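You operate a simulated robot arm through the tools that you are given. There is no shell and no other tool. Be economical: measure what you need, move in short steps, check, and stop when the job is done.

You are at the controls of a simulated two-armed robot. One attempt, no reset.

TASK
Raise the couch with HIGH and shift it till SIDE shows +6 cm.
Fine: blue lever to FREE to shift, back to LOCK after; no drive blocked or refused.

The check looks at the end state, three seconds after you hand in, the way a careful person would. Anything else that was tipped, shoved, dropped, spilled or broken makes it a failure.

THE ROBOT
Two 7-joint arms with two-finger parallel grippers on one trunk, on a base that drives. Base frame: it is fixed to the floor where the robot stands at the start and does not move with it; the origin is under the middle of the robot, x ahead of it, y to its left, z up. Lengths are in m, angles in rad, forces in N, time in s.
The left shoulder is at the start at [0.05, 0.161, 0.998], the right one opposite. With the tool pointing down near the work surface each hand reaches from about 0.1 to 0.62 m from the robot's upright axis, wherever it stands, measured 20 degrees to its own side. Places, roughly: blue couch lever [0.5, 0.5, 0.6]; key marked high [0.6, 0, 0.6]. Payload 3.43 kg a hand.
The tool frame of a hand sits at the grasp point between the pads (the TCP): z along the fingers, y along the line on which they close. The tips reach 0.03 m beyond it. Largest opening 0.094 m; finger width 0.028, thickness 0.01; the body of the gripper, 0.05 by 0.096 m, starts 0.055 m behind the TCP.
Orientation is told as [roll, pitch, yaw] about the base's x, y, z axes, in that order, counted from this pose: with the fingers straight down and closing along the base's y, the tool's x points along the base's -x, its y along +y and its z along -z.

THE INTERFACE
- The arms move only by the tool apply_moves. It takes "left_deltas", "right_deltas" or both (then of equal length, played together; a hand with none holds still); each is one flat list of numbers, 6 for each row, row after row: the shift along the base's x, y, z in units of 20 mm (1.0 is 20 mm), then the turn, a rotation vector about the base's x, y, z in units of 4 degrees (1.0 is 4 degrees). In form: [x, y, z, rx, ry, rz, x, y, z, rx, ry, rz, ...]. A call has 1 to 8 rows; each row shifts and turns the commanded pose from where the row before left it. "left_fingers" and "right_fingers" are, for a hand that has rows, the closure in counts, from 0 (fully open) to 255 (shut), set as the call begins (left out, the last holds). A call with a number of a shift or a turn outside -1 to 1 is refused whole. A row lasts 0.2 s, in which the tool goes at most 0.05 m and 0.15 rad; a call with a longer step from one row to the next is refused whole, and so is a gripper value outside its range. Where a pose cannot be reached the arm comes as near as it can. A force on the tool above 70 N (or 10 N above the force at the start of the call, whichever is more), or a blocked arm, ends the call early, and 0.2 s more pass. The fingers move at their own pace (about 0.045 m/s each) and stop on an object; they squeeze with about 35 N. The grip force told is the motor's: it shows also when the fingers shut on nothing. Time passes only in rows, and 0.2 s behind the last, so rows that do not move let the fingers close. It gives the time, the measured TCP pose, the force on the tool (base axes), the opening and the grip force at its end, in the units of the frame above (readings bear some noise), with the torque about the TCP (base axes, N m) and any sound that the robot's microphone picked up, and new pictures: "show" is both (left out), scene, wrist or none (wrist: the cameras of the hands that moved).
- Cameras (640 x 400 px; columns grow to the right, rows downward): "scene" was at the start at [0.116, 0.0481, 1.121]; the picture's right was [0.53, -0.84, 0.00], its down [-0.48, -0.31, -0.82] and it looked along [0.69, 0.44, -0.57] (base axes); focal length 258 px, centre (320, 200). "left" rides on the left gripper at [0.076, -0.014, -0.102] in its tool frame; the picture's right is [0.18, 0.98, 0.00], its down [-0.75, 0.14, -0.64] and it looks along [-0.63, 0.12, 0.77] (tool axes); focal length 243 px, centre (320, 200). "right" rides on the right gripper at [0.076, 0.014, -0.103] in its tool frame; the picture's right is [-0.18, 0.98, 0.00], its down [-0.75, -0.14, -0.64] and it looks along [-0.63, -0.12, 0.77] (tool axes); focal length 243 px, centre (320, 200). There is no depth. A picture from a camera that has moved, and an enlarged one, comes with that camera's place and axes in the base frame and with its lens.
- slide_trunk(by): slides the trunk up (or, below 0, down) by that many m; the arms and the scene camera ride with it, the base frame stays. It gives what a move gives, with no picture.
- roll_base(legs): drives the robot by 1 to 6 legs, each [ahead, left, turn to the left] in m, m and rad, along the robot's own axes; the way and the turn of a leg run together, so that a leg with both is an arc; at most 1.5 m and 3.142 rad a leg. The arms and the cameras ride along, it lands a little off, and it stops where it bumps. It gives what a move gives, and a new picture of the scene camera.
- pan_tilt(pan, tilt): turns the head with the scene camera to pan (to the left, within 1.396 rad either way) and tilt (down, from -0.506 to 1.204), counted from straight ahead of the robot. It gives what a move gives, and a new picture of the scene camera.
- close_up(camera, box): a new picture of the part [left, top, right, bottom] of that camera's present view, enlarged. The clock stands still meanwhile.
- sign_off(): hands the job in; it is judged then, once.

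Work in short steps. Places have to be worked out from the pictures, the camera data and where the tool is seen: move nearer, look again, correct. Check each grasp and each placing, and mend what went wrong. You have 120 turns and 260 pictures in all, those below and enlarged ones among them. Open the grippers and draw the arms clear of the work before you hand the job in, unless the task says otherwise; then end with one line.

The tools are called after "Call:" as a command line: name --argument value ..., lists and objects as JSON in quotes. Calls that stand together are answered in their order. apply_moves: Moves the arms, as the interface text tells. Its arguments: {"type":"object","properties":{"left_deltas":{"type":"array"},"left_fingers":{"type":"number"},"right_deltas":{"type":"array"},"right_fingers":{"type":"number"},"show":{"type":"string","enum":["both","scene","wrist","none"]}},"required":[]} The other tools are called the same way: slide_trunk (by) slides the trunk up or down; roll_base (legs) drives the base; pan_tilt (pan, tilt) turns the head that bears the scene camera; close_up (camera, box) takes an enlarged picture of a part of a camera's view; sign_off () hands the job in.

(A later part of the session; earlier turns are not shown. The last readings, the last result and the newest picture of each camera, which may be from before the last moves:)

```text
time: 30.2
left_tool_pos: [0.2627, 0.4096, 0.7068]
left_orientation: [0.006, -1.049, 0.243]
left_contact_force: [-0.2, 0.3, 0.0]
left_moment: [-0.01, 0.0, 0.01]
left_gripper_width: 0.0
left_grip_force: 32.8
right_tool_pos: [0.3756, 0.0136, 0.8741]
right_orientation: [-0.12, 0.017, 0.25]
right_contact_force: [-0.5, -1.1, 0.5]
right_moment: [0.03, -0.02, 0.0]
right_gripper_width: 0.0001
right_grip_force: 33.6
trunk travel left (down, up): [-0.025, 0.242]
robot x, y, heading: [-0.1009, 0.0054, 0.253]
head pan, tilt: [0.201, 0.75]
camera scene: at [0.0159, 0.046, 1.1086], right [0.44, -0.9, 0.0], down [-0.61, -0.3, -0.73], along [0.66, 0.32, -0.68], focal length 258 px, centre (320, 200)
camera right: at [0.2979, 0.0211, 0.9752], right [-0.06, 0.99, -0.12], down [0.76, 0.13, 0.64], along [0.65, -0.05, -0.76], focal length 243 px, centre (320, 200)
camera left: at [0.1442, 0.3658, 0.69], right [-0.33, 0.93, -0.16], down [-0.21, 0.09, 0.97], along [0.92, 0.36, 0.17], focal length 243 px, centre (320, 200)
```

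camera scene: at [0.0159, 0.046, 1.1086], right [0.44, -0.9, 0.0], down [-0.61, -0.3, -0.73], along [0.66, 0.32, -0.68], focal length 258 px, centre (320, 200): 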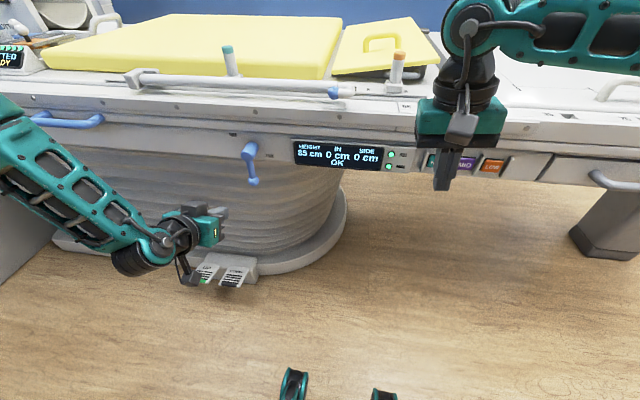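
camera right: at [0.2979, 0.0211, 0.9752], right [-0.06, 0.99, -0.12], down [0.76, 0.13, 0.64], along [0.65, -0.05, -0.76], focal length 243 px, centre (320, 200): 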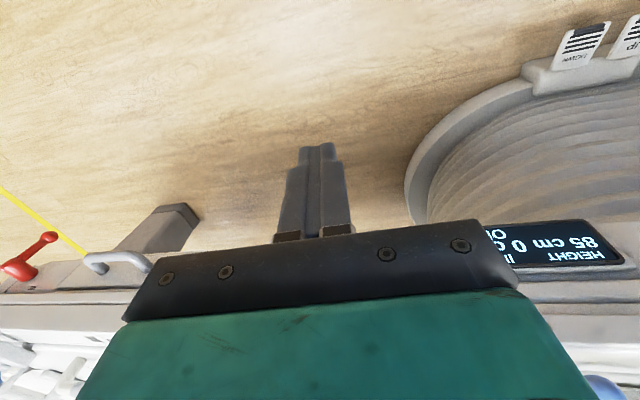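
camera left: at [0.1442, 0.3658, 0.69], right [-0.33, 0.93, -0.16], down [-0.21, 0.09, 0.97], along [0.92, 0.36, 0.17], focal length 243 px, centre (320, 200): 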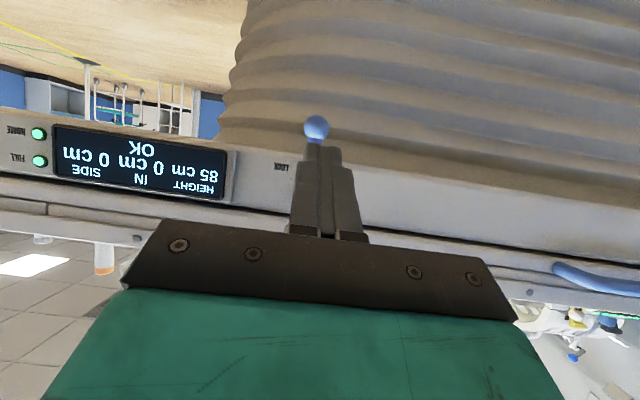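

Ball triangulated at (0.445, 0.463, 0.654), hub at z≈0.731. I drive 0.1 m ahead to bring the lever into comfortable reach (left tip will stop ~6 cm short).

Call:
roll_base --legs '[[0.1, 0, 0]]'

Call:
apply_moves --left_deltas '[0.3, -1, -0.4, 0, 0, 0, 0.3, -1, -0.4, 0, 0, 0, 0.2, -0.3, -0.2, 0, 0, 0]' --show "both"

```text
time: 31.3
left_tool_pos: [0.3592, 0.4335, 0.7064]
left_orientation: [-0.001, -1.049, 0.248]
left_contact_force: [0.0, 0.8, 0.3]
left_moment: [0.02, 0.04, -0.01]
left_gripper_width: 0.0001
left_grip_force: 32.9
right_tool_pos: [0.4726, 0.0381, 0.8736]
right_orientation: [-0.122, 0.016, 0.246]
right_contact_force: [-0.1, -0.2, 0.7]
right_moment: [-0.01, 0.01, 0.02]
right_gripper_width: 0.0
right_grip_force: 33.3
trunk travel left (down, up): [-0.025, 0.242]
robot x, y, heading: [-0.0069, 0.0259, 0.245]
head pan, tilt: [0.201, 0.75]
camera scene: at [0.1111, 0.0711, 1.1087], right [0.43, -0.9, 0.0], down [-0.61, -0.3, -0.73], along [0.66, 0.32, -0.68], focal length 258 px, centre (320, 200)
```

scene: 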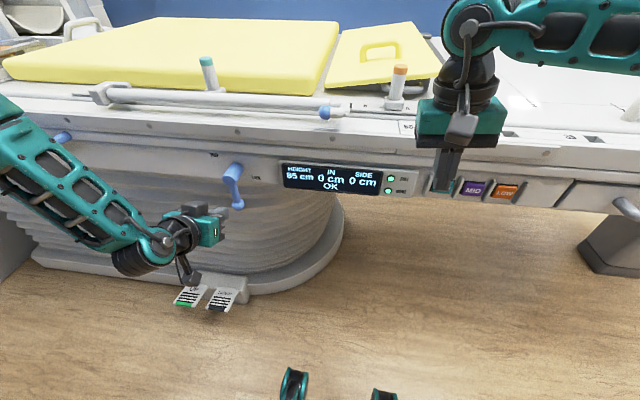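

```text
time: 32.1
left_tool_pos: [0.3723, 0.3989, 0.7176]
left_orientation: [-0.003, -1.048, 0.249]
left_contact_force: [0.0, -0.5, -0.1]
left_moment: [0.0, 0.01, -0.01]
left_gripper_width: 0.0001
left_grip_force: 33.0
left hand out of reach, approached as far as the arm can: row 1, 2, 3
right_tool_pos: [0.4722, 0.0379, 0.8739]
right_orientation: [-0.122, 0.017, 0.247]
right_contact_force: [-0.3, 1.0, -0.7]
right_moment: [0.01, -0.02, 0.04]
right_gripper_width: 0.0002
right_grip_force: 33.0
trunk travel left (down, up): [-0.025, 0.242]
robot x, y, heading: [-0.0055, 0.0268, 0.249]
head pan, tilt: [0.201, 0.75]
camera scene: at [0.111, 0.0711, 1.1087], right [0.43, -0.9, 0.0], down [-0.61, -0.3, -0.73], along [0.66, 0.32, -0.68], focal length 258 px, centre (320, 200)
camera left: at [0.253, 0.3546, 0.7008], right [-0.33, 0.93, -0.16], down [-0.21, 0.09, 0.97], along [0.92, 0.35, 0.16], focal length 243 px, centre (320, 200)
```

scene: 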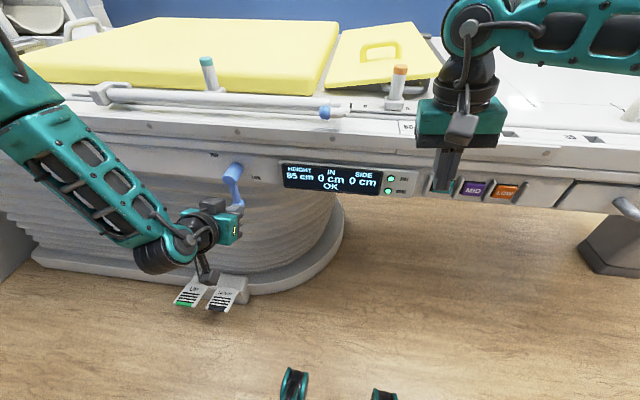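
left: 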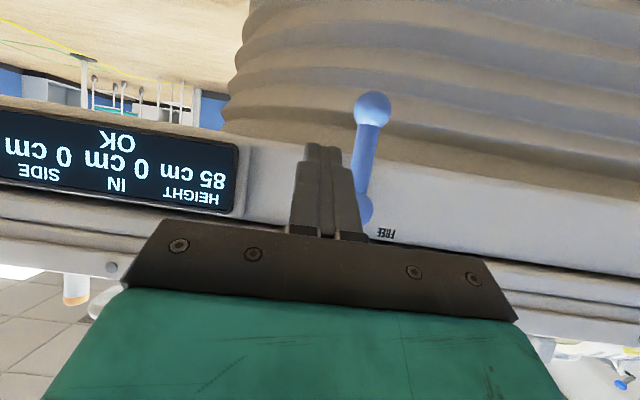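

The bent posture is too cramped this close. I back up 8 cm and extend the arm instead.

Call:
roll_base --legs '[[-0.08, 0, 0]]'

Call:
apply_moves --left_deltas '[0.8, 0, -0.4, 0, 0, 0, 0.8, 0, -0.4, 0, 0, 0, 0.8, 0, -0.4, 0, 0, 0]' --show "both"

```text
time: 33.2
left_tool_pos: [0.2945, 0.3799, 0.717]
left_orientation: [-0.004, -1.048, 0.251]
left_contact_force: [-0.1, 0.6, 0.0]
left_moment: [0.01, 0.0, 0.03]
left_gripper_width: 0.0001
left_grip_force: 32.9
right_tool_pos: [0.3943, 0.0179, 0.8743]
right_orientation: [-0.123, 0.014, 0.247]
right_contact_force: [0.5, 0.1, -1.1]
right_moment: [0.01, 0.04, 0.0]
right_gripper_width: 0.0
right_grip_force: 32.8
trunk travel left (down, up): [-0.025, 0.242]
robot x, y, heading: [-0.0831, 0.0104, 0.249]
head pan, tilt: [0.201, 0.75]
camera scene: at [0.0335, 0.0515, 1.1088], right [0.44, -0.9, 0.0], down [-0.61, -0.3, -0.73], along [0.66, 0.32, -0.68], focal length 258 px, centre (320, 200)
```

scene: 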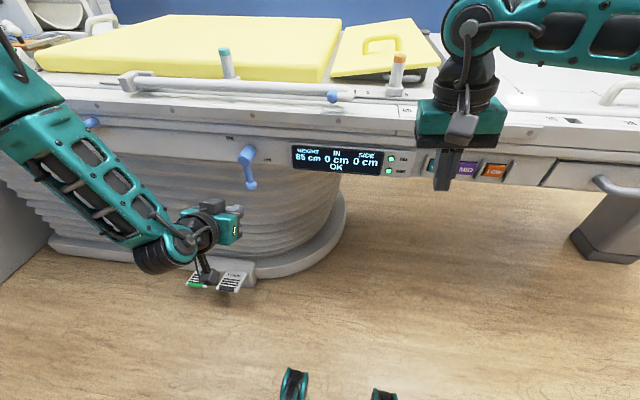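

```text
time: 34.0
left_tool_pos: [0.3364, 0.3903, 0.7204]
left_orientation: [-0.004, -1.046, 0.25]
left_contact_force: [-0.6, -0.1, 1.3]
left_moment: [0.0, -0.02, -0.02]
left_gripper_width: 0.0
left_grip_force: 33.2
left hand out of reach, approached as far as the arm can: row 1, 2, 3
right_tool_pos: [0.3949, 0.0168, 0.8744]
right_orientation: [-0.122, 0.016, 0.247]
right_contact_force: [0.6, -0.9, -0.2]
right_moment: [0.0, 0.02, 0.01]
right_gripper_width: 0.0
right_grip_force: 33.1
trunk travel left (down, up): [-0.025, 0.242]
robot x, y, heading: [-0.0812, 0.0028, 0.254]
head pan, tilt: [0.201, 0.75]
camera scene: at [0.0336, 0.0516, 1.1087], right [0.44, -0.9, 0.0], down [-0.61, -0.3, -0.73], along [0.66, 0.32, -0.68], focal length 258 px, centre (320, 200)
camera left: at [0.2177, 0.3465, 0.7041], right [-0.33, 0.93, -0.16], down [-0.21, 0.09, 0.97], along [0.92, 0.36, 0.16], focal length 243 px, centre (320, 200)
```

scene: 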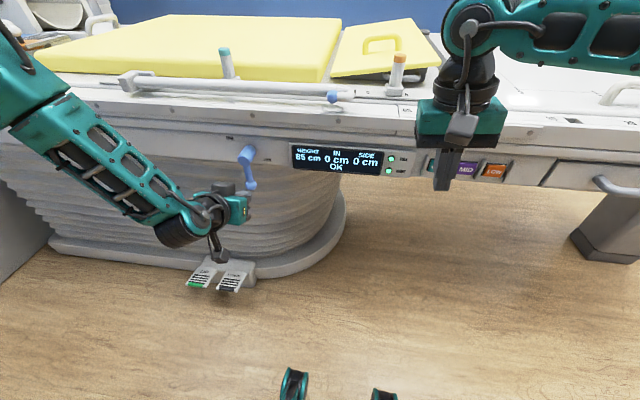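
left: 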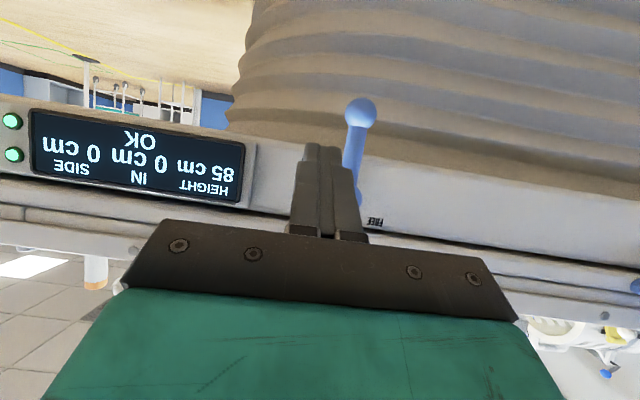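

Still near the inner boundary; keep extending forward with descent.

Call:
apply_moves --left_deltas '[0.9, 0.2, 0, 0, 0, 0, 0.9, 0.2, 0, 0, 0, 0, 0, 0, 0, 0, 0, 0]' --show "wrist"

```text
time: 34.8
left_tool_pos: [0.3693, 0.4, 0.7264]
left_orientation: [-0.004, -1.045, 0.252]
left_contact_force: [0.6, 0.0, -0.6]
left_moment: [0.01, 0.0, -0.02]
left_gripper_width: 0.0001
left_grip_force: 33.6
left hand out of reach, approached as far as the arm can: row 1, 2
right_tool_pos: [0.3956, 0.019, 0.8734]
right_orientation: [-0.122, 0.016, 0.25]
right_contact_force: [-0.4, -0.8, -0.4]
right_moment: [-0.02, 0.01, 0.01]
right_gripper_width: 0.0
right_grip_force: 33.2
trunk travel left (down, up): [-0.025, 0.242]
robot x, y, heading: [-0.0837, 0.0023, 0.253]
head pan, tilt: [0.201, 0.75]
camera left: at [0.2506, 0.3561, 0.7114], right [-0.33, 0.93, -0.16], down [-0.21, 0.09, 0.97], along [0.92, 0.36, 0.16], focal length 243 px, centre (320, 200)
```

left: 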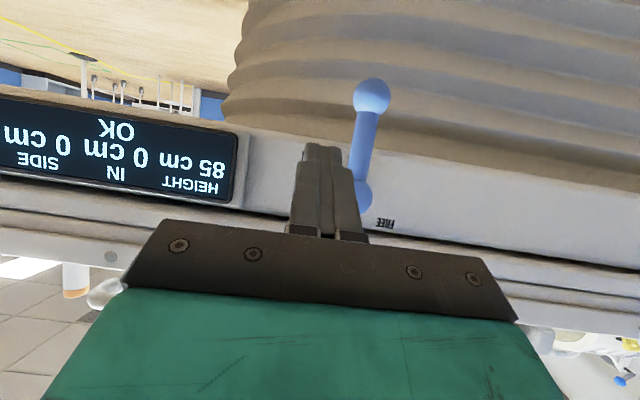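

Going right in the robot's frame seems to be what limits the wrist, so I shift the base 8 cm to the right and re-approach with the arm further to its own side.

Call:
roll_base --legs '[[-0.03, -0.1, 0]]'

Call:
apply_moves --left_deltas '[0.2, 1, -0.3, 0, 0, 0, 0.2, 1, -0.3, 0, 0, 0, 0.2, 1, -0.3, 0, 0, 0, 0, 0.5, -0.3, 0, 0, 0]' --show "both"

```text
time: 36.3
left_tool_pos: [0.366, 0.2955, 0.7279]
left_orientation: [-0.004, -1.043, 0.25]
left_contact_force: [0.3, 1.1, 0.0]
left_moment: [0.01, 0.01, -0.02]
left_gripper_width: 0.0
left_grip_force: 32.7
right_tool_pos: [0.3914, -0.0866, 0.8741]
right_orientation: [-0.124, 0.016, 0.246]
right_contact_force: [-0.6, -1.1, 0.5]
right_moment: [-0.02, 0.01, -0.01]
right_gripper_width: 0.0
right_grip_force: 33.1
trunk travel left (down, up): [-0.025, 0.242]
robot x, y, heading: [-0.0881, -0.0987, 0.245]
head pan, tilt: [0.201, 0.75]
camera scene: at [0.03, -0.0532, 1.1087], right [0.43, -0.9, 0.0], down [-0.61, -0.3, -0.73], along [0.66, 0.32, -0.68], focal length 258 px, centre (320, 200)
```

scene: 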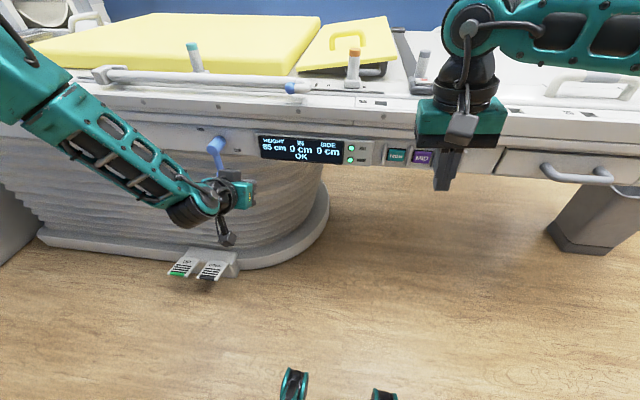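

```text
time: 37.3
left_tool_pos: [0.3733, 0.3674, 0.7145]
left_orientation: [-0.004, -1.045, 0.252]
left_contact_force: [0.2, 0.6, -0.8]
left_moment: [0.03, 0.01, -0.01]
left_gripper_width: 0.0
left_grip_force: 33.6
left hand out of reach, approached as far as the arm can: row 2, 3, 4
right_tool_pos: [0.3913, -0.0857, 0.8735]
right_orientation: [-0.121, 0.017, 0.246]
right_contact_force: [0.0, 0.3, 0.0]
right_moment: [-0.04, 0.0, 0.0]
right_gripper_width: 0.0001
right_grip_force: 32.8
trunk travel left (down, up): [-0.025, 0.242]
robot x, y, heading: [-0.0827, -0.1011, 0.252]
head pan, tilt: [0.201, 0.75]
camera scene: at [0.03, -0.0531, 1.1087], right [0.43, -0.9, 0.0], down [-0.61, -0.3, -0.73], along [0.66, 0.32, -0.68], focal length 258 px, centre (320, 200)
camera left: at [0.2553, 0.3231, 0.699], right [-0.33, 0.93, -0.16], down [-0.21, 0.1, 0.97], along [0.92, 0.35, 0.16], focal length 243 px, centre (320, 200)
```

scene: 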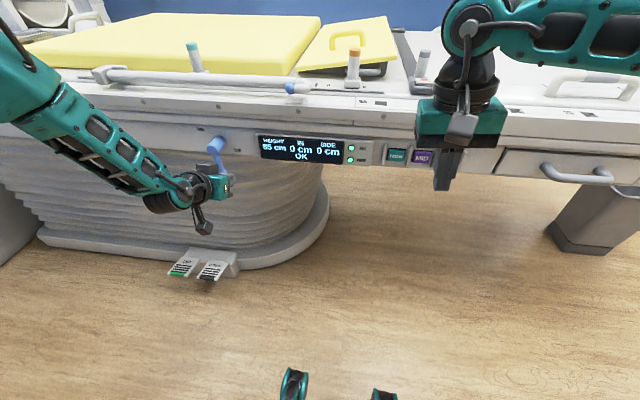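
left: 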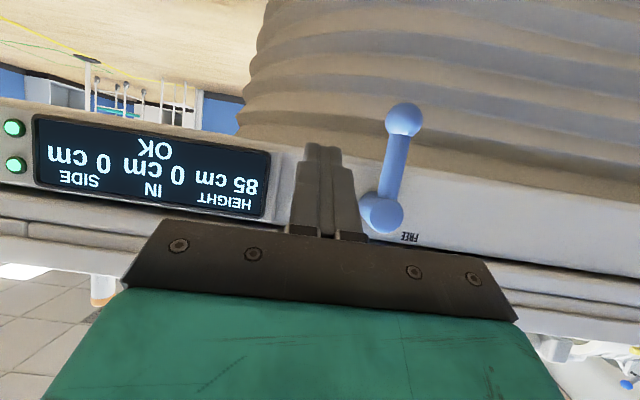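

I relax the pitch to about -44°, which should free the wrist.

Call:
apply_moves --left_deltas '[0, 0, 0, -0.247, 0.969, 0, 0, 0, 0, -0.247, 0.969, 0, 0, 0, 0, -0.247, 0.969, 0, 0, 0, -0.2, -0.247, 0.969, 0, 0.2, 0.2, -0.3, 0, 0, 0, 0.2, 0.2, -0.3, 0, 0, 0, 0.2, 0.2, -0.3, 0, 0, 0]' --show "wrist"

```text
time: 38.9
left_tool_pos: [0.3851, 0.3781, 0.6943]
left_orientation: [-0.003, -0.766, 0.252]
left_contact_force: [0.0, -0.6, 0.3]
left_moment: [-0.01, 0.0, 0.01]
left_gripper_width: 0.0
left_grip_force: 33.4
right_tool_pos: [0.391, -0.0867, 0.8741]
right_orientation: [-0.122, 0.016, 0.247]
right_contact_force: [0.1, -0.1, -0.1]
right_moment: [-0.01, 0.01, 0.02]
right_gripper_width: 0.0
right_grip_force: 33.4
trunk travel left (down, up): [-0.025, 0.242]
robot x, y, heading: [-0.0839, -0.1009, 0.251]
head pan, tilt: [0.201, 0.75]
camera left: at [0.2665, 0.335, 0.7134], right [-0.37, 0.92, -0.13], down [0.06, 0.16, 0.98], along [0.93, 0.36, -0.12], focal length 243 px, centre (320, 200)
```

left: 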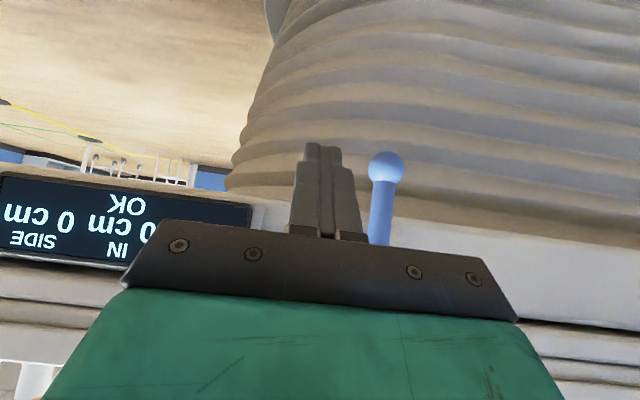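

Good, in reach now. I bring the tip beside the arm: ~4.5 cm right of it and 1 cm past its plane.

Call:
apply_moves --left_deltas '[0.8, 0.45, -0.1, 0, 0, 0, 0.8, 0.45, -0.1, 0, 0, 0, 0.8, 0.45, -0.1, 0, 0, 0, 0.75, 0.45, -0.1, 0, 0, 0]' --show "both"

Call:
close_up --camera "scene" --box '[140, 90, 300, 190]'

```text
time: 39.9
left_tool_pos: [0.4213, 0.4108, 0.7225]
left_orientation: [-0.004, -0.765, 0.25]
left_contact_force: [0.2, 0.0, -0.7]
left_moment: [-0.02, 0.03, 0.0]
left_gripper_width: 0.0
left_grip_force: 33.0
left hand out of reach, approached as far as the arm can: row 1, 2, 3, 4
right_tool_pos: [0.3914, -0.0867, 0.8745]
right_orientation: [-0.122, 0.017, 0.247]
right_contact_force: [-0.4, -1.0, -0.5]
right_moment: [0.03, 0.02, 0.0]
right_gripper_width: 0.0
right_grip_force: 33.1
trunk travel left (down, up): [-0.025, 0.242]
robot x, y, heading: [-0.0839, -0.1024, 0.251]
head pan, tilt: [0.201, 0.75]
camera scene: at [0.03, -0.0531, 1.1087], right [0.43, -0.9, 0.0], down [-0.61, -0.3, -0.73], along [0.66, 0.32, -0.68], focal length 258 px, centre (320, 200)
camera left: at [0.3026, 0.3675, 0.7415], right [-0.37, 0.92, -0.13], down [0.06, 0.16, 0.98], along [0.93, 0.36, -0.11], focal length 243 px, centre (320, 200)
```

scene: 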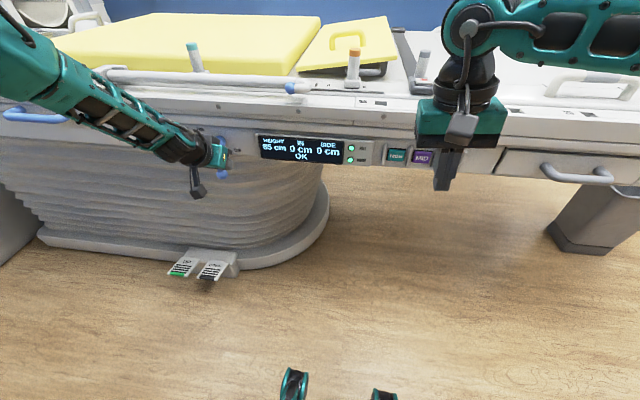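
left: 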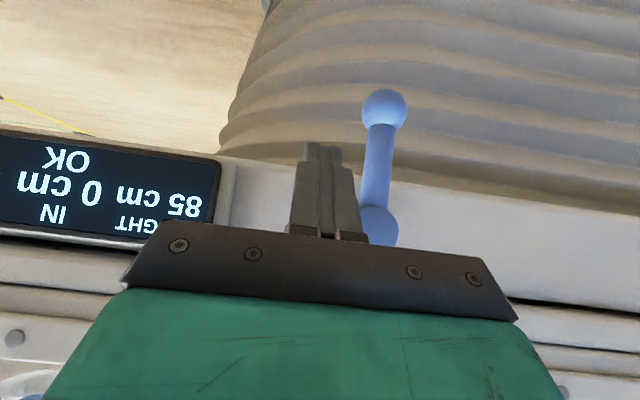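

```text
4.00 times, centred on (220, 140) of scene
camera zoom: at [0.03, -0.0531, 1.1087], right [0.43, -0.9, 0.0], down [-0.61, -0.3, -0.73], along [0.66, 0.32, -0.68], focal length 1031 px, centre (720, 440)
```

zoom: 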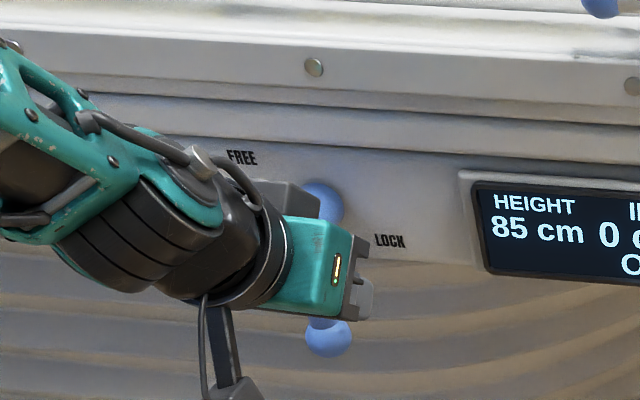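

I check the arm's posture by panning the head left, to see which way it is limited.

Call:
pan_tilt --pan 1.0 --tilt 0.6

```text
time: 41.1
left_tool_pos: [0.421, 0.4104, 0.7233]
left_orientation: [-0.002, -0.766, 0.253]
left_contact_force: [-0.5, -0.3, 0.0]
left_moment: [-0.05, -0.01, 0.02]
left_gripper_width: 0.0
left_grip_force: 33.0
right_tool_pos: [0.3901, -0.0868, 0.874]
right_orientation: [-0.123, 0.015, 0.246]
right_contact_force: [-0.4, -0.2, 0.5]
right_moment: [0.0, 0.02, 0.0]
right_gripper_width: 0.0
right_grip_force: 32.8
trunk travel left (down, up): [-0.025, 0.242]
robot x, y, heading: [-0.0837, -0.0973, 0.254]
head pan, tilt: [1.0, 0.6]
camera scene: at [-0.0166, -0.0053, 1.1216], right [0.95, -0.32, 0.0], down [-0.18, -0.54, -0.82], along [0.26, 0.78, -0.57], focal length 258 px, centre (320, 200)
```

scene: 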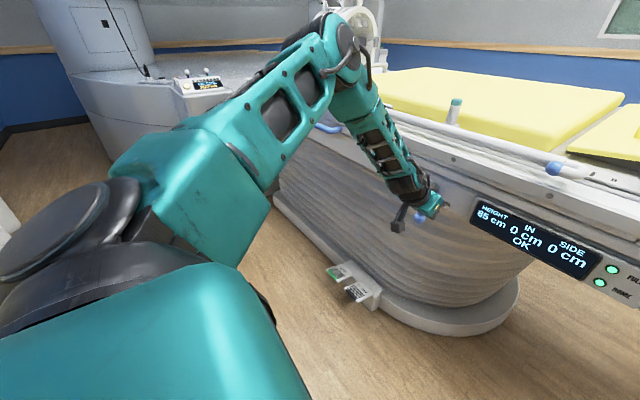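

The elbow is bent outwards with the wrist at its limit; the right arm worked with the target straight ahead of its shoulder. I pull the left hand back and move the base left so the lever lies ahead of the left shoulder.

Call:
apply_moves --left_deltas '[-1, -0.25, 0, 0, 0, 0, -1, -0.25, 0, 0, 0, 0, -1, -0.25, 0, 0, 0, 0, -1, -0.25, 0, 0, 0, 0, -1, -0.25, 0.5, 0, 0, 0, -1, -1, 0.5, 0, 0, 0, 0, -1, 0.5, 0, 0, 0, 0, -1, 0.5, 0, 0, 0]' --show "none"

Call:
roll_base --legs '[[0.0, 0.22, 0]]'

```text
time: 42.9
left_tool_pos: [0.3018, 0.3258, 0.7635]
left_orientation: [-0.003, -0.768, 0.252]
left_contact_force: [-0.8, 0.8, 0.3]
left_moment: [-0.01, -0.02, -0.03]
left_gripper_width: 0.0004
left_grip_force: 32.6
right_tool_pos: [0.3918, -0.0851, 0.8725]
right_orientation: [-0.122, 0.015, 0.247]
right_contact_force: [-0.8, 0.3, 0.3]
right_moment: [-0.01, 0.03, -0.01]
right_gripper_width: 0.0001
right_grip_force: 33.2
trunk travel left (down, up): [-0.025, 0.242]
robot x, y, heading: [-0.0829, -0.1017, 0.253]
head pan, tilt: [1.0, 0.6]
```

```text
time: 45.4
left_tool_pos: [0.2479, 0.5398, 0.7638]
left_orientation: [-0.004, -0.766, 0.251]
left_contact_force: [-0.9, 0.2, -0.1]
left_moment: [0.01, -0.03, -0.03]
left_gripper_width: 0.0001
left_grip_force: 32.7
right_tool_pos: [0.3354, 0.1291, 0.876]
right_orientation: [-0.121, 0.015, 0.247]
right_contact_force: [0.2, 0.3, 0.2]
right_moment: [0.05, 0.03, -0.01]
right_gripper_width: 0.0001
right_grip_force: 32.9
trunk travel left (down, up): [-0.025, 0.242]
robot x, y, heading: [-0.1375, 0.1135, 0.249]
head pan, tilt: [1.0, 0.6]
camera scene: at [-0.0712, 0.2101, 1.1216], right [0.95, -0.32, 0.0], down [-0.18, -0.54, -0.83], along [0.26, 0.78, -0.56], focal length 258 px, centre (320, 200)
```

scene: 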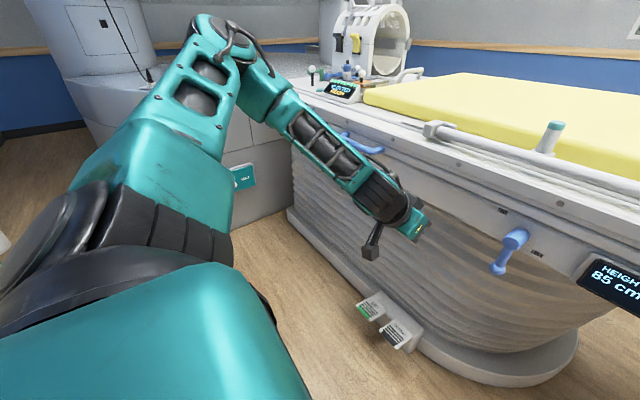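

Base in place. I move the hand right (staying back of the lever), then look.

Call:
apply_moves --left_deltas '[0.3, -1, -0.4, 0, 0, 0, 0.3, -1, -0.4, 0, 0, 0, 0.5, -1, -0.5, 0, 0, 0, 0.5, -1, -0.5, 0, 0, 0, 0.5, -1, -0.5, 0, 0, 0, 0.5, -1, -0.5, 0, 0, 0, 0.5, -0.5, -0.4, 0, 0, 0, 0.5, 0, -0.4, 0, 0, 0]' --show "both"

```text
time: 47.2
left_tool_pos: [0.3012, 0.4367, 0.7291]
left_orientation: [-0.003, -0.767, 0.249]
left_contact_force: [-0.3, -0.5, -0.3]
left_moment: [-0.01, 0.0, -0.01]
left_gripper_width: 0.0
left_grip_force: 32.9
left hand out of reach, approached as far as the arm can: row 6, 7, 8
right_tool_pos: [0.3378, 0.1291, 0.8746]
right_orientation: [-0.123, 0.015, 0.246]
right_contact_force: [0.7, -0.5, 0.8]
right_moment: [0.01, 0.0, 0.0]
right_gripper_width: 0.0001
right_grip_force: 33.1
trunk travel left (down, up): [-0.025, 0.242]
robot x, y, heading: [-0.1437, 0.1146, 0.25]
head pan, tilt: [1.0, 0.6]
camera scene: at [-0.0711, 0.2101, 1.1216], right [0.95, -0.32, 0.0], down [-0.18, -0.54, -0.83], along [0.26, 0.78, -0.56], focal length 258 px, centre (320, 200)
camera left: at [0.1828, 0.3935, 0.7484], right [-0.37, 0.92, -0.13], down [0.06, 0.16, 0.98], along [0.93, 0.35, -0.12], focal length 243 px, centre (320, 200)
```

scene: 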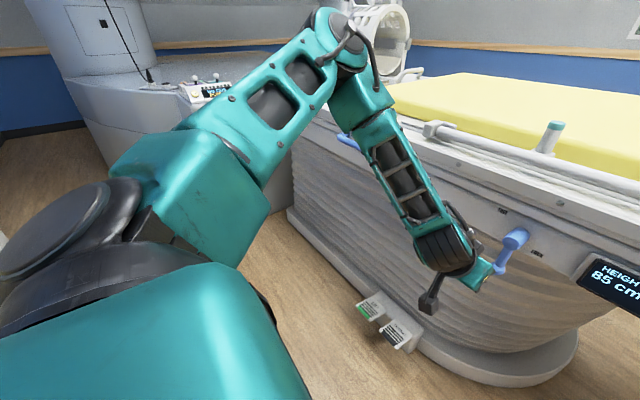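
left: 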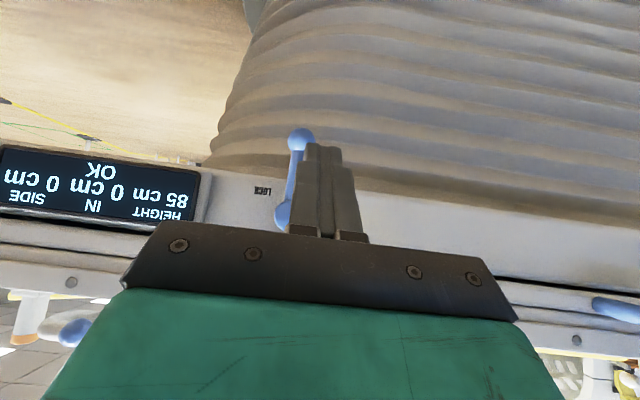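

The wrist bend is what limits; I yaw the hand a bit to the right (so it follows the forearm) while shifting right.

Call:
apply_moves --left_deltas '[0, -0.2, 0, 0, 0, -1, 0, -0.3, 0, 0, 0, -1, 0, -0.5, -0.1, 0, 0, -1, 0, -0.5, -0.2, 0, 0, -1, 0.1, -0.6, -0.2, 0, 0, -1, 0.1, -0.6, -0.3, 0, 0, 0]' --show "wrist"

```text
time: 48.6
left_tool_pos: [0.2979, 0.3911, 0.7271]
left_orientation: [-0.002, -0.767, -0.1]
left_contact_force: [0.0, -0.2, 0.1]
left_moment: [-0.04, 0.01, -0.01]
left_gripper_width: 0.0
left_grip_force: 32.4
left hand out of reach, approached as far as the arm can: row 5, 6
right_tool_pos: [0.336, 0.1291, 0.8732]
right_orientation: [-0.123, 0.015, 0.246]
right_contact_force: [-0.2, -1.2, -0.1]
right_moment: [-0.03, -0.01, 0.0]
right_gripper_width: 0.0
right_grip_force: 32.7
trunk travel left (down, up): [-0.025, 0.242]
robot x, y, heading: [-0.1404, 0.115, 0.246]
head pan, tilt: [1.0, 0.6]
camera left: at [0.1716, 0.3913, 0.745], right [-0.03, 0.99, -0.13], down [0.11, 0.13, 0.98], along [0.99, 0.01, -0.12], focal length 243 px, centre (320, 200)
```

left: 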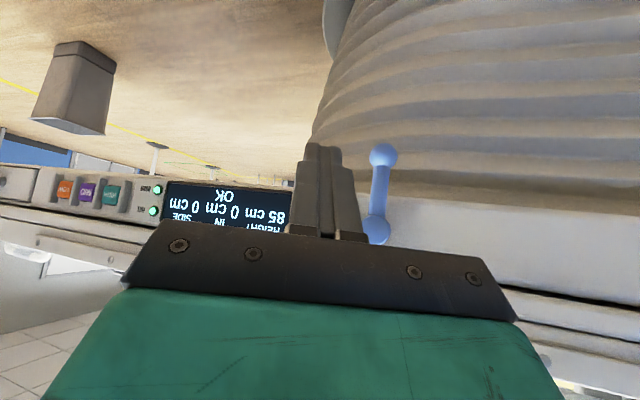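

That freed it somewhat. Now forward toward the start position beside the lever arm.

Call:
apply_moves --left_deltas '[0.9, 0, 0, 0, 0, 0, 0.9, 0.1, 0, 0, 0, 0, 0.9, 0.2, -0.1, 0, 0, 0, 0.9, 0.2, -0.2, 0, 0, 0, 0.9, 0.2, -0.3, 0, 0, 0]' --show "wrist"

```text
time: 49.8
left_tool_pos: [0.3617, 0.427, 0.7468]
left_orientation: [-0.004, -0.766, -0.102]
left_contact_force: [0.3, 0.3, -0.2]
left_moment: [-0.02, 0.0, 0.0]
left_gripper_width: 0.0001
left_grip_force: 33.4
left hand out of reach, approached as far as the arm can: row 1, 2, 3, 4, 5
right_tool_pos: [0.3361, 0.128, 0.8745]
right_orientation: [-0.122, 0.016, 0.245]
right_contact_force: [0.4, 0.5, -0.5]
right_moment: [0.0, 0.0, 0.0]
right_gripper_width: 0.0
right_grip_force: 33.1
trunk travel left (down, up): [-0.025, 0.242]
robot x, y, heading: [-0.1392, 0.1149, 0.248]
head pan, tilt: [1.0, 0.6]
camera left: at [0.2358, 0.427, 0.7664], right [-0.03, 0.99, -0.13], down [0.11, 0.13, 0.98], along [0.99, 0.02, -0.11], focal length 243 px, centre (320, 200)
```

left: 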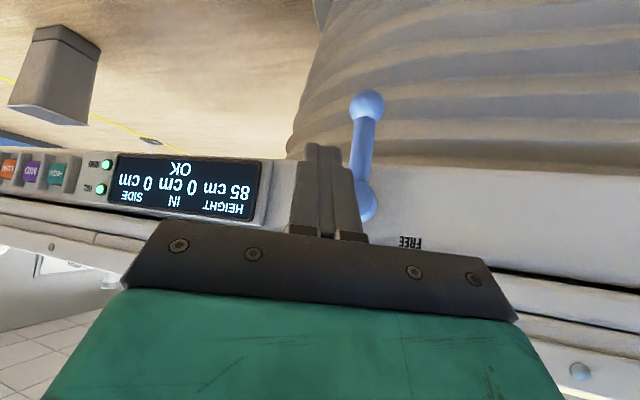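

The left arm's posture is poor here; the right arm works well ahead of its shoulder. I'll use the right arm for the lever: first tuck the left hand up and back.

Call:
apply_moves --left_deltas '[-1, 0, 0.5, 0, 1, 0.5, -1, 0, 0.5, 0, 1, 0.5, -1, -0.2, 0.5, 0, 1, 0.5, -1, -0.2, 0.5, 0, 1, 0.5, -1, -0.2, 0.5, 0, 1, 0.5, -1, -0.2, 0.5, 0, 1, 0.5, -1, -0.2, 0.5, 0, 1, 0.5, -1, -0.2, 0.5, 0, 1, 0.5]' --show "none"

Call:
apply_moves --left_deltas '[-0.5, -0.2, 0.5, 0, 1, 0.5, -0.5, -0.2, 0.5, 0, 1, 0.5, 0, 0, 0.5, 0, 1, 0, 0, 0, 0.5, 0, 0, 0]' --show "none"

Call:
pan_tilt --pan 1.2 --tilt 0.3

```text
time: 51.6
left_tool_pos: [0.2012, 0.4033, 0.8263]
left_orientation: [0.022, -0.21, 0.175]
left_contact_force: [-0.2, 0.7, -0.8]
left_moment: [0.0, 0.01, -0.04]
left_gripper_width: 0.0
left_grip_force: 33.1
right_tool_pos: [0.3366, 0.1288, 0.8755]
right_orientation: [-0.122, 0.017, 0.246]
right_contact_force: [-1.2, -0.2, 0.9]
right_moment: [0.01, 0.0, 0.0]
right_gripper_width: 0.0
right_grip_force: 33.2
trunk travel left (down, up): [-0.025, 0.242]
robot x, y, heading: [-0.1408, 0.1122, 0.247]
head pan, tilt: [1.0, 0.6]
```

```text
time: 52.6
left_tool_pos: [0.1824, 0.3952, 0.8675]
left_orientation: [0.065, -0.005, 0.242]
left_contact_force: [-0.8, 0.1, 0.4]
left_moment: [0.0, -0.01, -0.03]
left_gripper_width: 0.0
left_grip_force: 33.2
right_tool_pos: [0.3358, 0.1276, 0.8733]
right_orientation: [-0.123, 0.016, 0.245]
right_contact_force: [0.2, 0.0, 0.2]
right_moment: [0.03, -0.01, -0.02]
right_gripper_width: 0.0
right_grip_force: 33.0
trunk travel left (down, up): [-0.025, 0.242]
robot x, y, heading: [-0.1383, 0.117, 0.249]
head pan, tilt: [1.0, 0.6]
```

```text
time: 53.4
left_tool_pos: [0.1818, 0.3947, 0.8669]
left_orientation: [0.067, -0.005, 0.24]
left_contact_force: [0.2, 0.4, 0.4]
left_moment: [0.01, 0.01, 0.01]
left_gripper_width: 0.0002
left_grip_force: 33.5
right_tool_pos: [0.3371, 0.1294, 0.8746]
right_orientation: [-0.121, 0.016, 0.247]
right_contact_force: [-0.7, 0.5, -0.2]
right_moment: [0.0, -0.03, 0.02]
right_gripper_width: 0.0
right_grip_force: 32.5
trunk travel left (down, up): [-0.025, 0.242]
robot x, y, heading: [-0.1388, 0.1169, 0.248]
head pan, tilt: [1.201, 0.3]
camera scene: at [-0.0878, 0.2189, 1.149], right [0.99, -0.12, 0.0], down [-0.04, -0.29, -0.96], along [0.12, 0.95, -0.3], focal length 258 px, centre (320, 200)
```

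scene: 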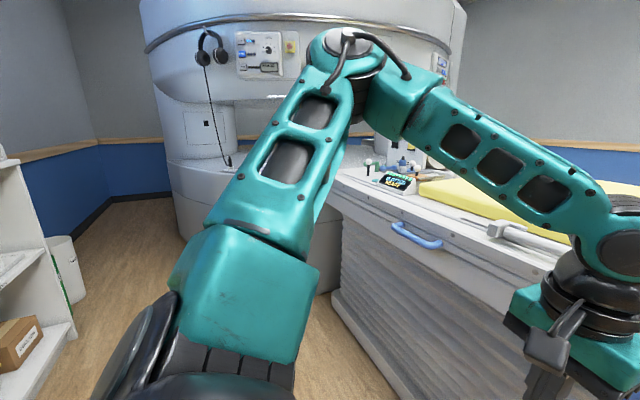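

Plenty of room on the left. I drive 0.3 m left so the lever lies ahead of the right shoulder.

Call:
roll_base --legs '[[0, 0.3, 0]]'

Call:
pan_tilt --pan 0.1 --tilt 0.7

```text
time: 56.7
left_tool_pos: [0.1104, 0.6861, 0.8656]
left_orientation: [0.066, -0.005, 0.238]
left_contact_force: [-0.3, -0.5, -0.1]
left_moment: [-0.05, 0.0, 0.02]
left_gripper_width: 0.0
left_grip_force: 32.9
right_tool_pos: [0.2617, 0.419, 0.8739]
right_orientation: [-0.123, 0.015, 0.244]
right_contact_force: [0.0, -0.5, 0.5]
right_moment: [-0.04, 0.01, 0.01]
right_gripper_width: 0.0
right_grip_force: 33.1
trunk travel left (down, up): [-0.025, 0.242]
robot x, y, heading: [-0.2139, 0.407, 0.247]
head pan, tilt: [1.201, 0.3]
camera scene: at [-0.1609, 0.5107, 1.1491], right [0.99, -0.12, 0.0], down [-0.04, -0.29, -0.96], along [0.12, 0.95, -0.3], focal length 258 px, centre (320, 200)
```

scene: 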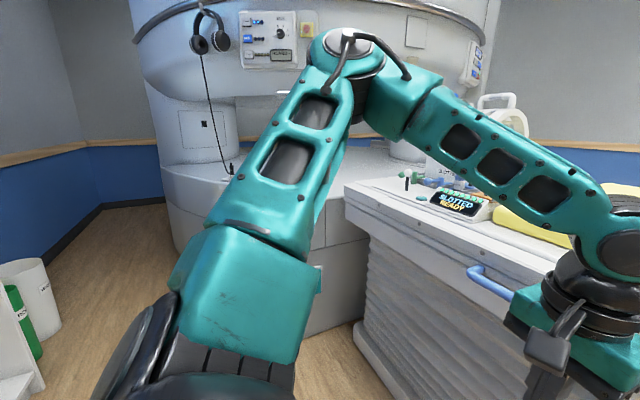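

```text
time: 58.0
left_tool_pos: [0.1096, 0.686, 0.8669]
left_orientation: [0.066, -0.006, 0.239]
left_contact_force: [-0.6, -1.2, -0.2]
left_moment: [0.03, 0.02, -0.01]
left_gripper_width: 0.0
left_grip_force: 33.0
right_tool_pos: [0.263, 0.4184, 0.8739]
right_orientation: [-0.122, 0.016, 0.243]
right_contact_force: [0.6, 0.5, -0.5]
right_moment: [0.01, 0.0, 0.01]
right_gripper_width: 0.0
right_grip_force: 33.4
trunk travel left (down, up): [-0.025, 0.242]
robot x, y, heading: [-0.2127, 0.4062, 0.243]
head pan, tilt: [0.099, 0.7]
camera scene: at [-0.0926, 0.4468, 1.113], right [0.34, -0.94, 0.0], down [-0.61, -0.22, -0.77], along [0.72, 0.26, -0.64], focal length 258 px, centre (320, 200)
```

scene: 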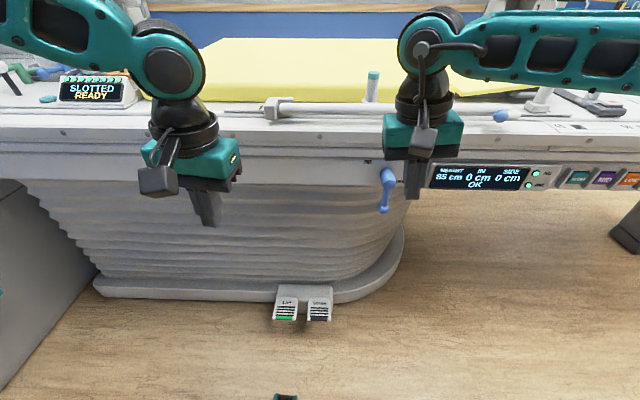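

Now pitch the right hand forward while lowering, ending ~6 cm short of the lever and ~4.5 cm to its right.

Call:
apply_moves --right_deltas '[0.31, -0.23, -0.6, 0.247, -0.969, 0, 0.31, -0.23, -0.6, 0.247, -0.969, 0, 0.31, -0.23, -0.6, 0.247, -0.969, 0, 0.31, -0.23, -0.6, 0.247, -0.969, 0, 0.31, -0.23, -0.6, 0.247, -0.969, 0, 0.31, -0.23, -0.6, 0.247, -0.969, 0, 0.31, -0.23, -0.6, 0.247, -0.969, 0, 0.31, -0.23, -0.6, 0.247, -0.969, 0]' --show "none"

Call:
apply_moves --right_deltas '[0.415, 0.105, -0.63, 0.247, -0.969, 0, 0.415, 0.105, -0.63, 0.247, -0.969, 0, 0.415, 0.105, -0.63, 0.247, -0.969, 0, 0.415, 0.105, -0.63, 0.247, -0.969, 0, 0.415, 0.105, -0.63, 0.247, -0.969, 0, 0.415, 0.105, -0.63, 0.247, -0.969, 0, 0.415, 0.105, -0.63, 0.247, -0.969, 0]' --show "both"

```text
time: 59.8
left_tool_pos: [0.1094, 0.6862, 0.8667]
left_orientation: [0.065, -0.005, 0.238]
left_contact_force: [-0.6, -0.4, -0.9]
left_moment: [0.03, 0.02, 0.01]
left_gripper_width: 0.0002
left_grip_force: 33.2
right_tool_pos: [0.3127, 0.3819, 0.7792]
right_orientation: [-0.118, -0.543, 0.241]
right_contact_force: [0.2, 0.4, -0.2]
right_moment: [-0.02, 0.03, 0.03]
right_gripper_width: 0.0001
right_grip_force: 32.5
trunk travel left (down, up): [-0.025, 0.242]
robot x, y, heading: [-0.2162, 0.409, 0.243]
head pan, tilt: [0.099, 0.7]
```

```text
time: 61.4
left_tool_pos: [0.1104, 0.6865, 0.8675]
left_orientation: [0.066, -0.004, 0.238]
left_contact_force: [0.0, 1.5, -0.2]
left_moment: [0.0, 0.01, 0.01]
left_gripper_width: 0.0
left_grip_force: 33.1
right_tool_pos: [0.3708, 0.3968, 0.6916]
right_orientation: [-0.11, -1.033, 0.237]
right_contact_force: [0.7, 1.1, 0.1]
right_moment: [0.01, -0.02, -0.02]
right_gripper_width: 0.0001
right_grip_force: 32.6
trunk travel left (down, up): [-0.025, 0.242]
robot x, y, heading: [-0.2131, 0.4073, 0.244]
head pan, tilt: [0.099, 0.7]
camera scene: at [-0.0926, 0.4468, 1.1129], right [0.34, -0.94, 0.0], down [-0.61, -0.22, -0.76], along [0.72, 0.26, -0.64], focal length 258 px, centre (320, 200)
camera right: at [0.2436, 0.3923, 0.6765], right [-0.05, 0.99, 0.1], down [-0.16, -0.11, 0.98], along [0.99, 0.03, 0.16], focal length 243 px, centre (320, 200)
```

scene: 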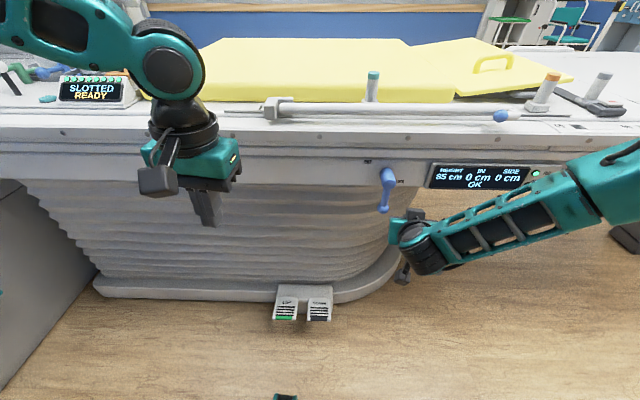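
right: 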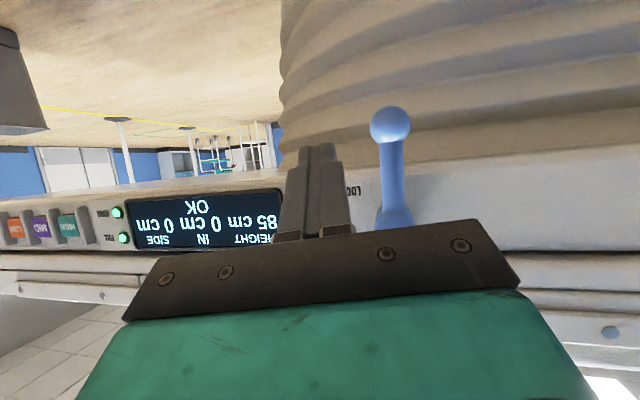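

Perfect posture. The tip is ~5 cm right of the arm; advance 7.5 cm along the couch normal so it passes the arm's plane.

Call:
apply_moves --right_deltas '[0.9, 0.23, -0.15, 0, 0, 0, 0.9, 0.23, -0.15, 0, 0, 0, 0.9, 0.23, -0.15, 0, 0, 0, 0.9, 0.23, -0.15, 0, 0, 0]' --show "both"

Call:
close_up --camera "scene" --box '[340, 140, 500, 240]'

```text
time: 62.4
left_tool_pos: [0.1097, 0.6856, 0.8666]
left_orientation: [0.066, -0.006, 0.237]
left_contact_force: [0.7, 0.6, 0.0]
left_moment: [-0.03, -0.03, 0.01]
left_gripper_width: 0.0
left_grip_force: 32.8
right_tool_pos: [0.4438, 0.4131, 0.6778]
right_orientation: [-0.111, -1.033, 0.237]
right_contact_force: [-0.4, -0.1, -0.4]
right_moment: [0.03, 0.02, 0.0]
right_gripper_width: 0.0
right_grip_force: 32.7
trunk travel left (down, up): [-0.025, 0.242]
robot x, y, heading: [-0.2128, 0.4084, 0.245]
head pan, tilt: [0.099, 0.7]
camera scene: at [-0.0925, 0.4467, 1.113], right [0.34, -0.94, 0.0], down [-0.61, -0.22, -0.76], along [0.72, 0.26, -0.64], focal length 258 px, centre (320, 200)
camera right: at [0.3155, 0.4103, 0.664], right [-0.05, 0.99, 0.1], down [-0.15, -0.11, 0.98], along [0.99, 0.03, 0.16], focal length 243 px, centre (320, 200)
```

scene: 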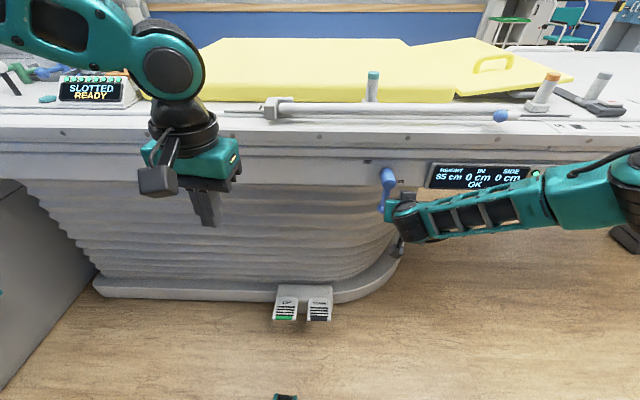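
right: 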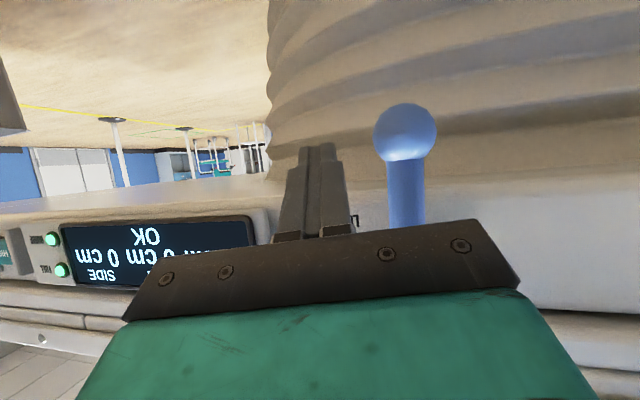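

```text
4.00 times, centred on (420, 190) of scene
camera zoom: at [-0.0925, 0.4467, 1.113], right [0.34, -0.94, 0.0], down [-0.61, -0.22, -0.76], along [0.72, 0.26, -0.64], focal length 1031 px, centre (-80, 240)
```

zoom: 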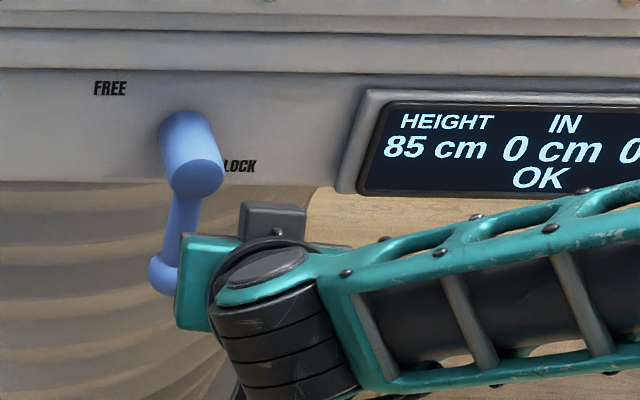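

Gap to the arm is ~3 cm. I sweep left: first to contact and about 30° of lever rotation.

Call:
apply_moves --right_deltas '[-0.2, 0.78, 0, 0, 0, 0, -0.2, 0.78, 0, 0, 0, 0, -0.2, 0.78, -0.05, 0, 0, 0, -0.2, 0.78, -0.05, 0, 0, 0]' --show "both"

Call:
close_up --camera "scene" --box '[340, 140, 500, 240]'

```text
time: 63.4
left_tool_pos: [0.1106, 0.6862, 0.8674]
left_orientation: [0.067, -0.006, 0.238]
left_contact_force: [-0.4, 0.2, 0.1]
left_moment: [-0.01, 0.01, 0.01]
left_gripper_width: 0.0
left_grip_force: 33.3
right_tool_pos: [0.4274, 0.478, 0.6763]
right_orientation: [-0.11, -1.033, 0.236]
right_contact_force: [-0.4, 0.6, 0.2]
right_moment: [-0.02, 0.03, -0.01]
right_gripper_width: 0.0
right_grip_force: 33.1
trunk travel left (down, up): [-0.025, 0.242]
robot x, y, heading: [-0.209, 0.4036, 0.245]
head pan, tilt: [0.099, 0.7]
camera scene: at [-0.0926, 0.4468, 1.113], right [0.34, -0.94, 0.0], down [-0.61, -0.22, -0.76], along [0.72, 0.26, -0.64], focal length 258 px, centre (320, 200)
camera right: at [0.2995, 0.4739, 0.6622], right [-0.05, 0.99, 0.1], down [-0.15, -0.11, 0.98], along [0.99, 0.03, 0.16], focal length 243 px, centre (320, 200)
```

scene: 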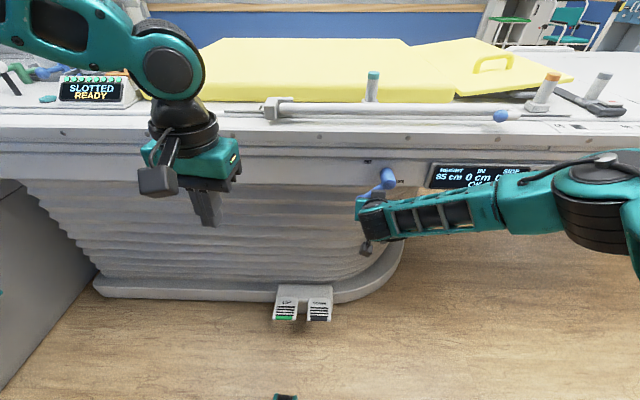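
right: 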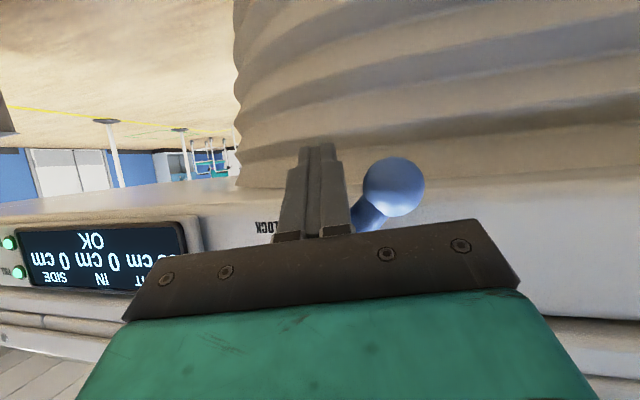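

```text
4.00 times, centred on (420, 190) of scene
camera zoom: at [-0.0926, 0.4468, 1.113], right [0.34, -0.94, 0.0], down [-0.61, -0.22, -0.76], along [0.72, 0.26, -0.64], focal length 1031 px, centre (-80, 240)
```

zoom: 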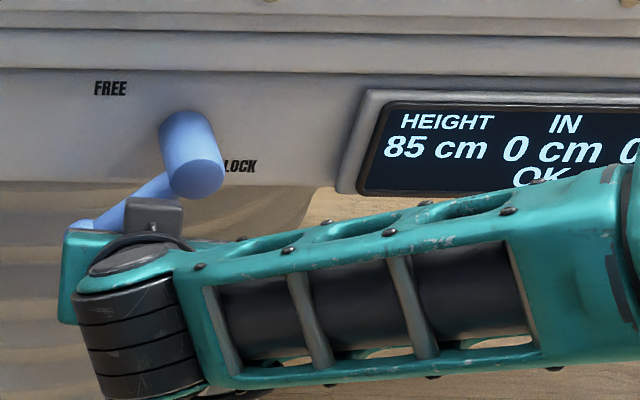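

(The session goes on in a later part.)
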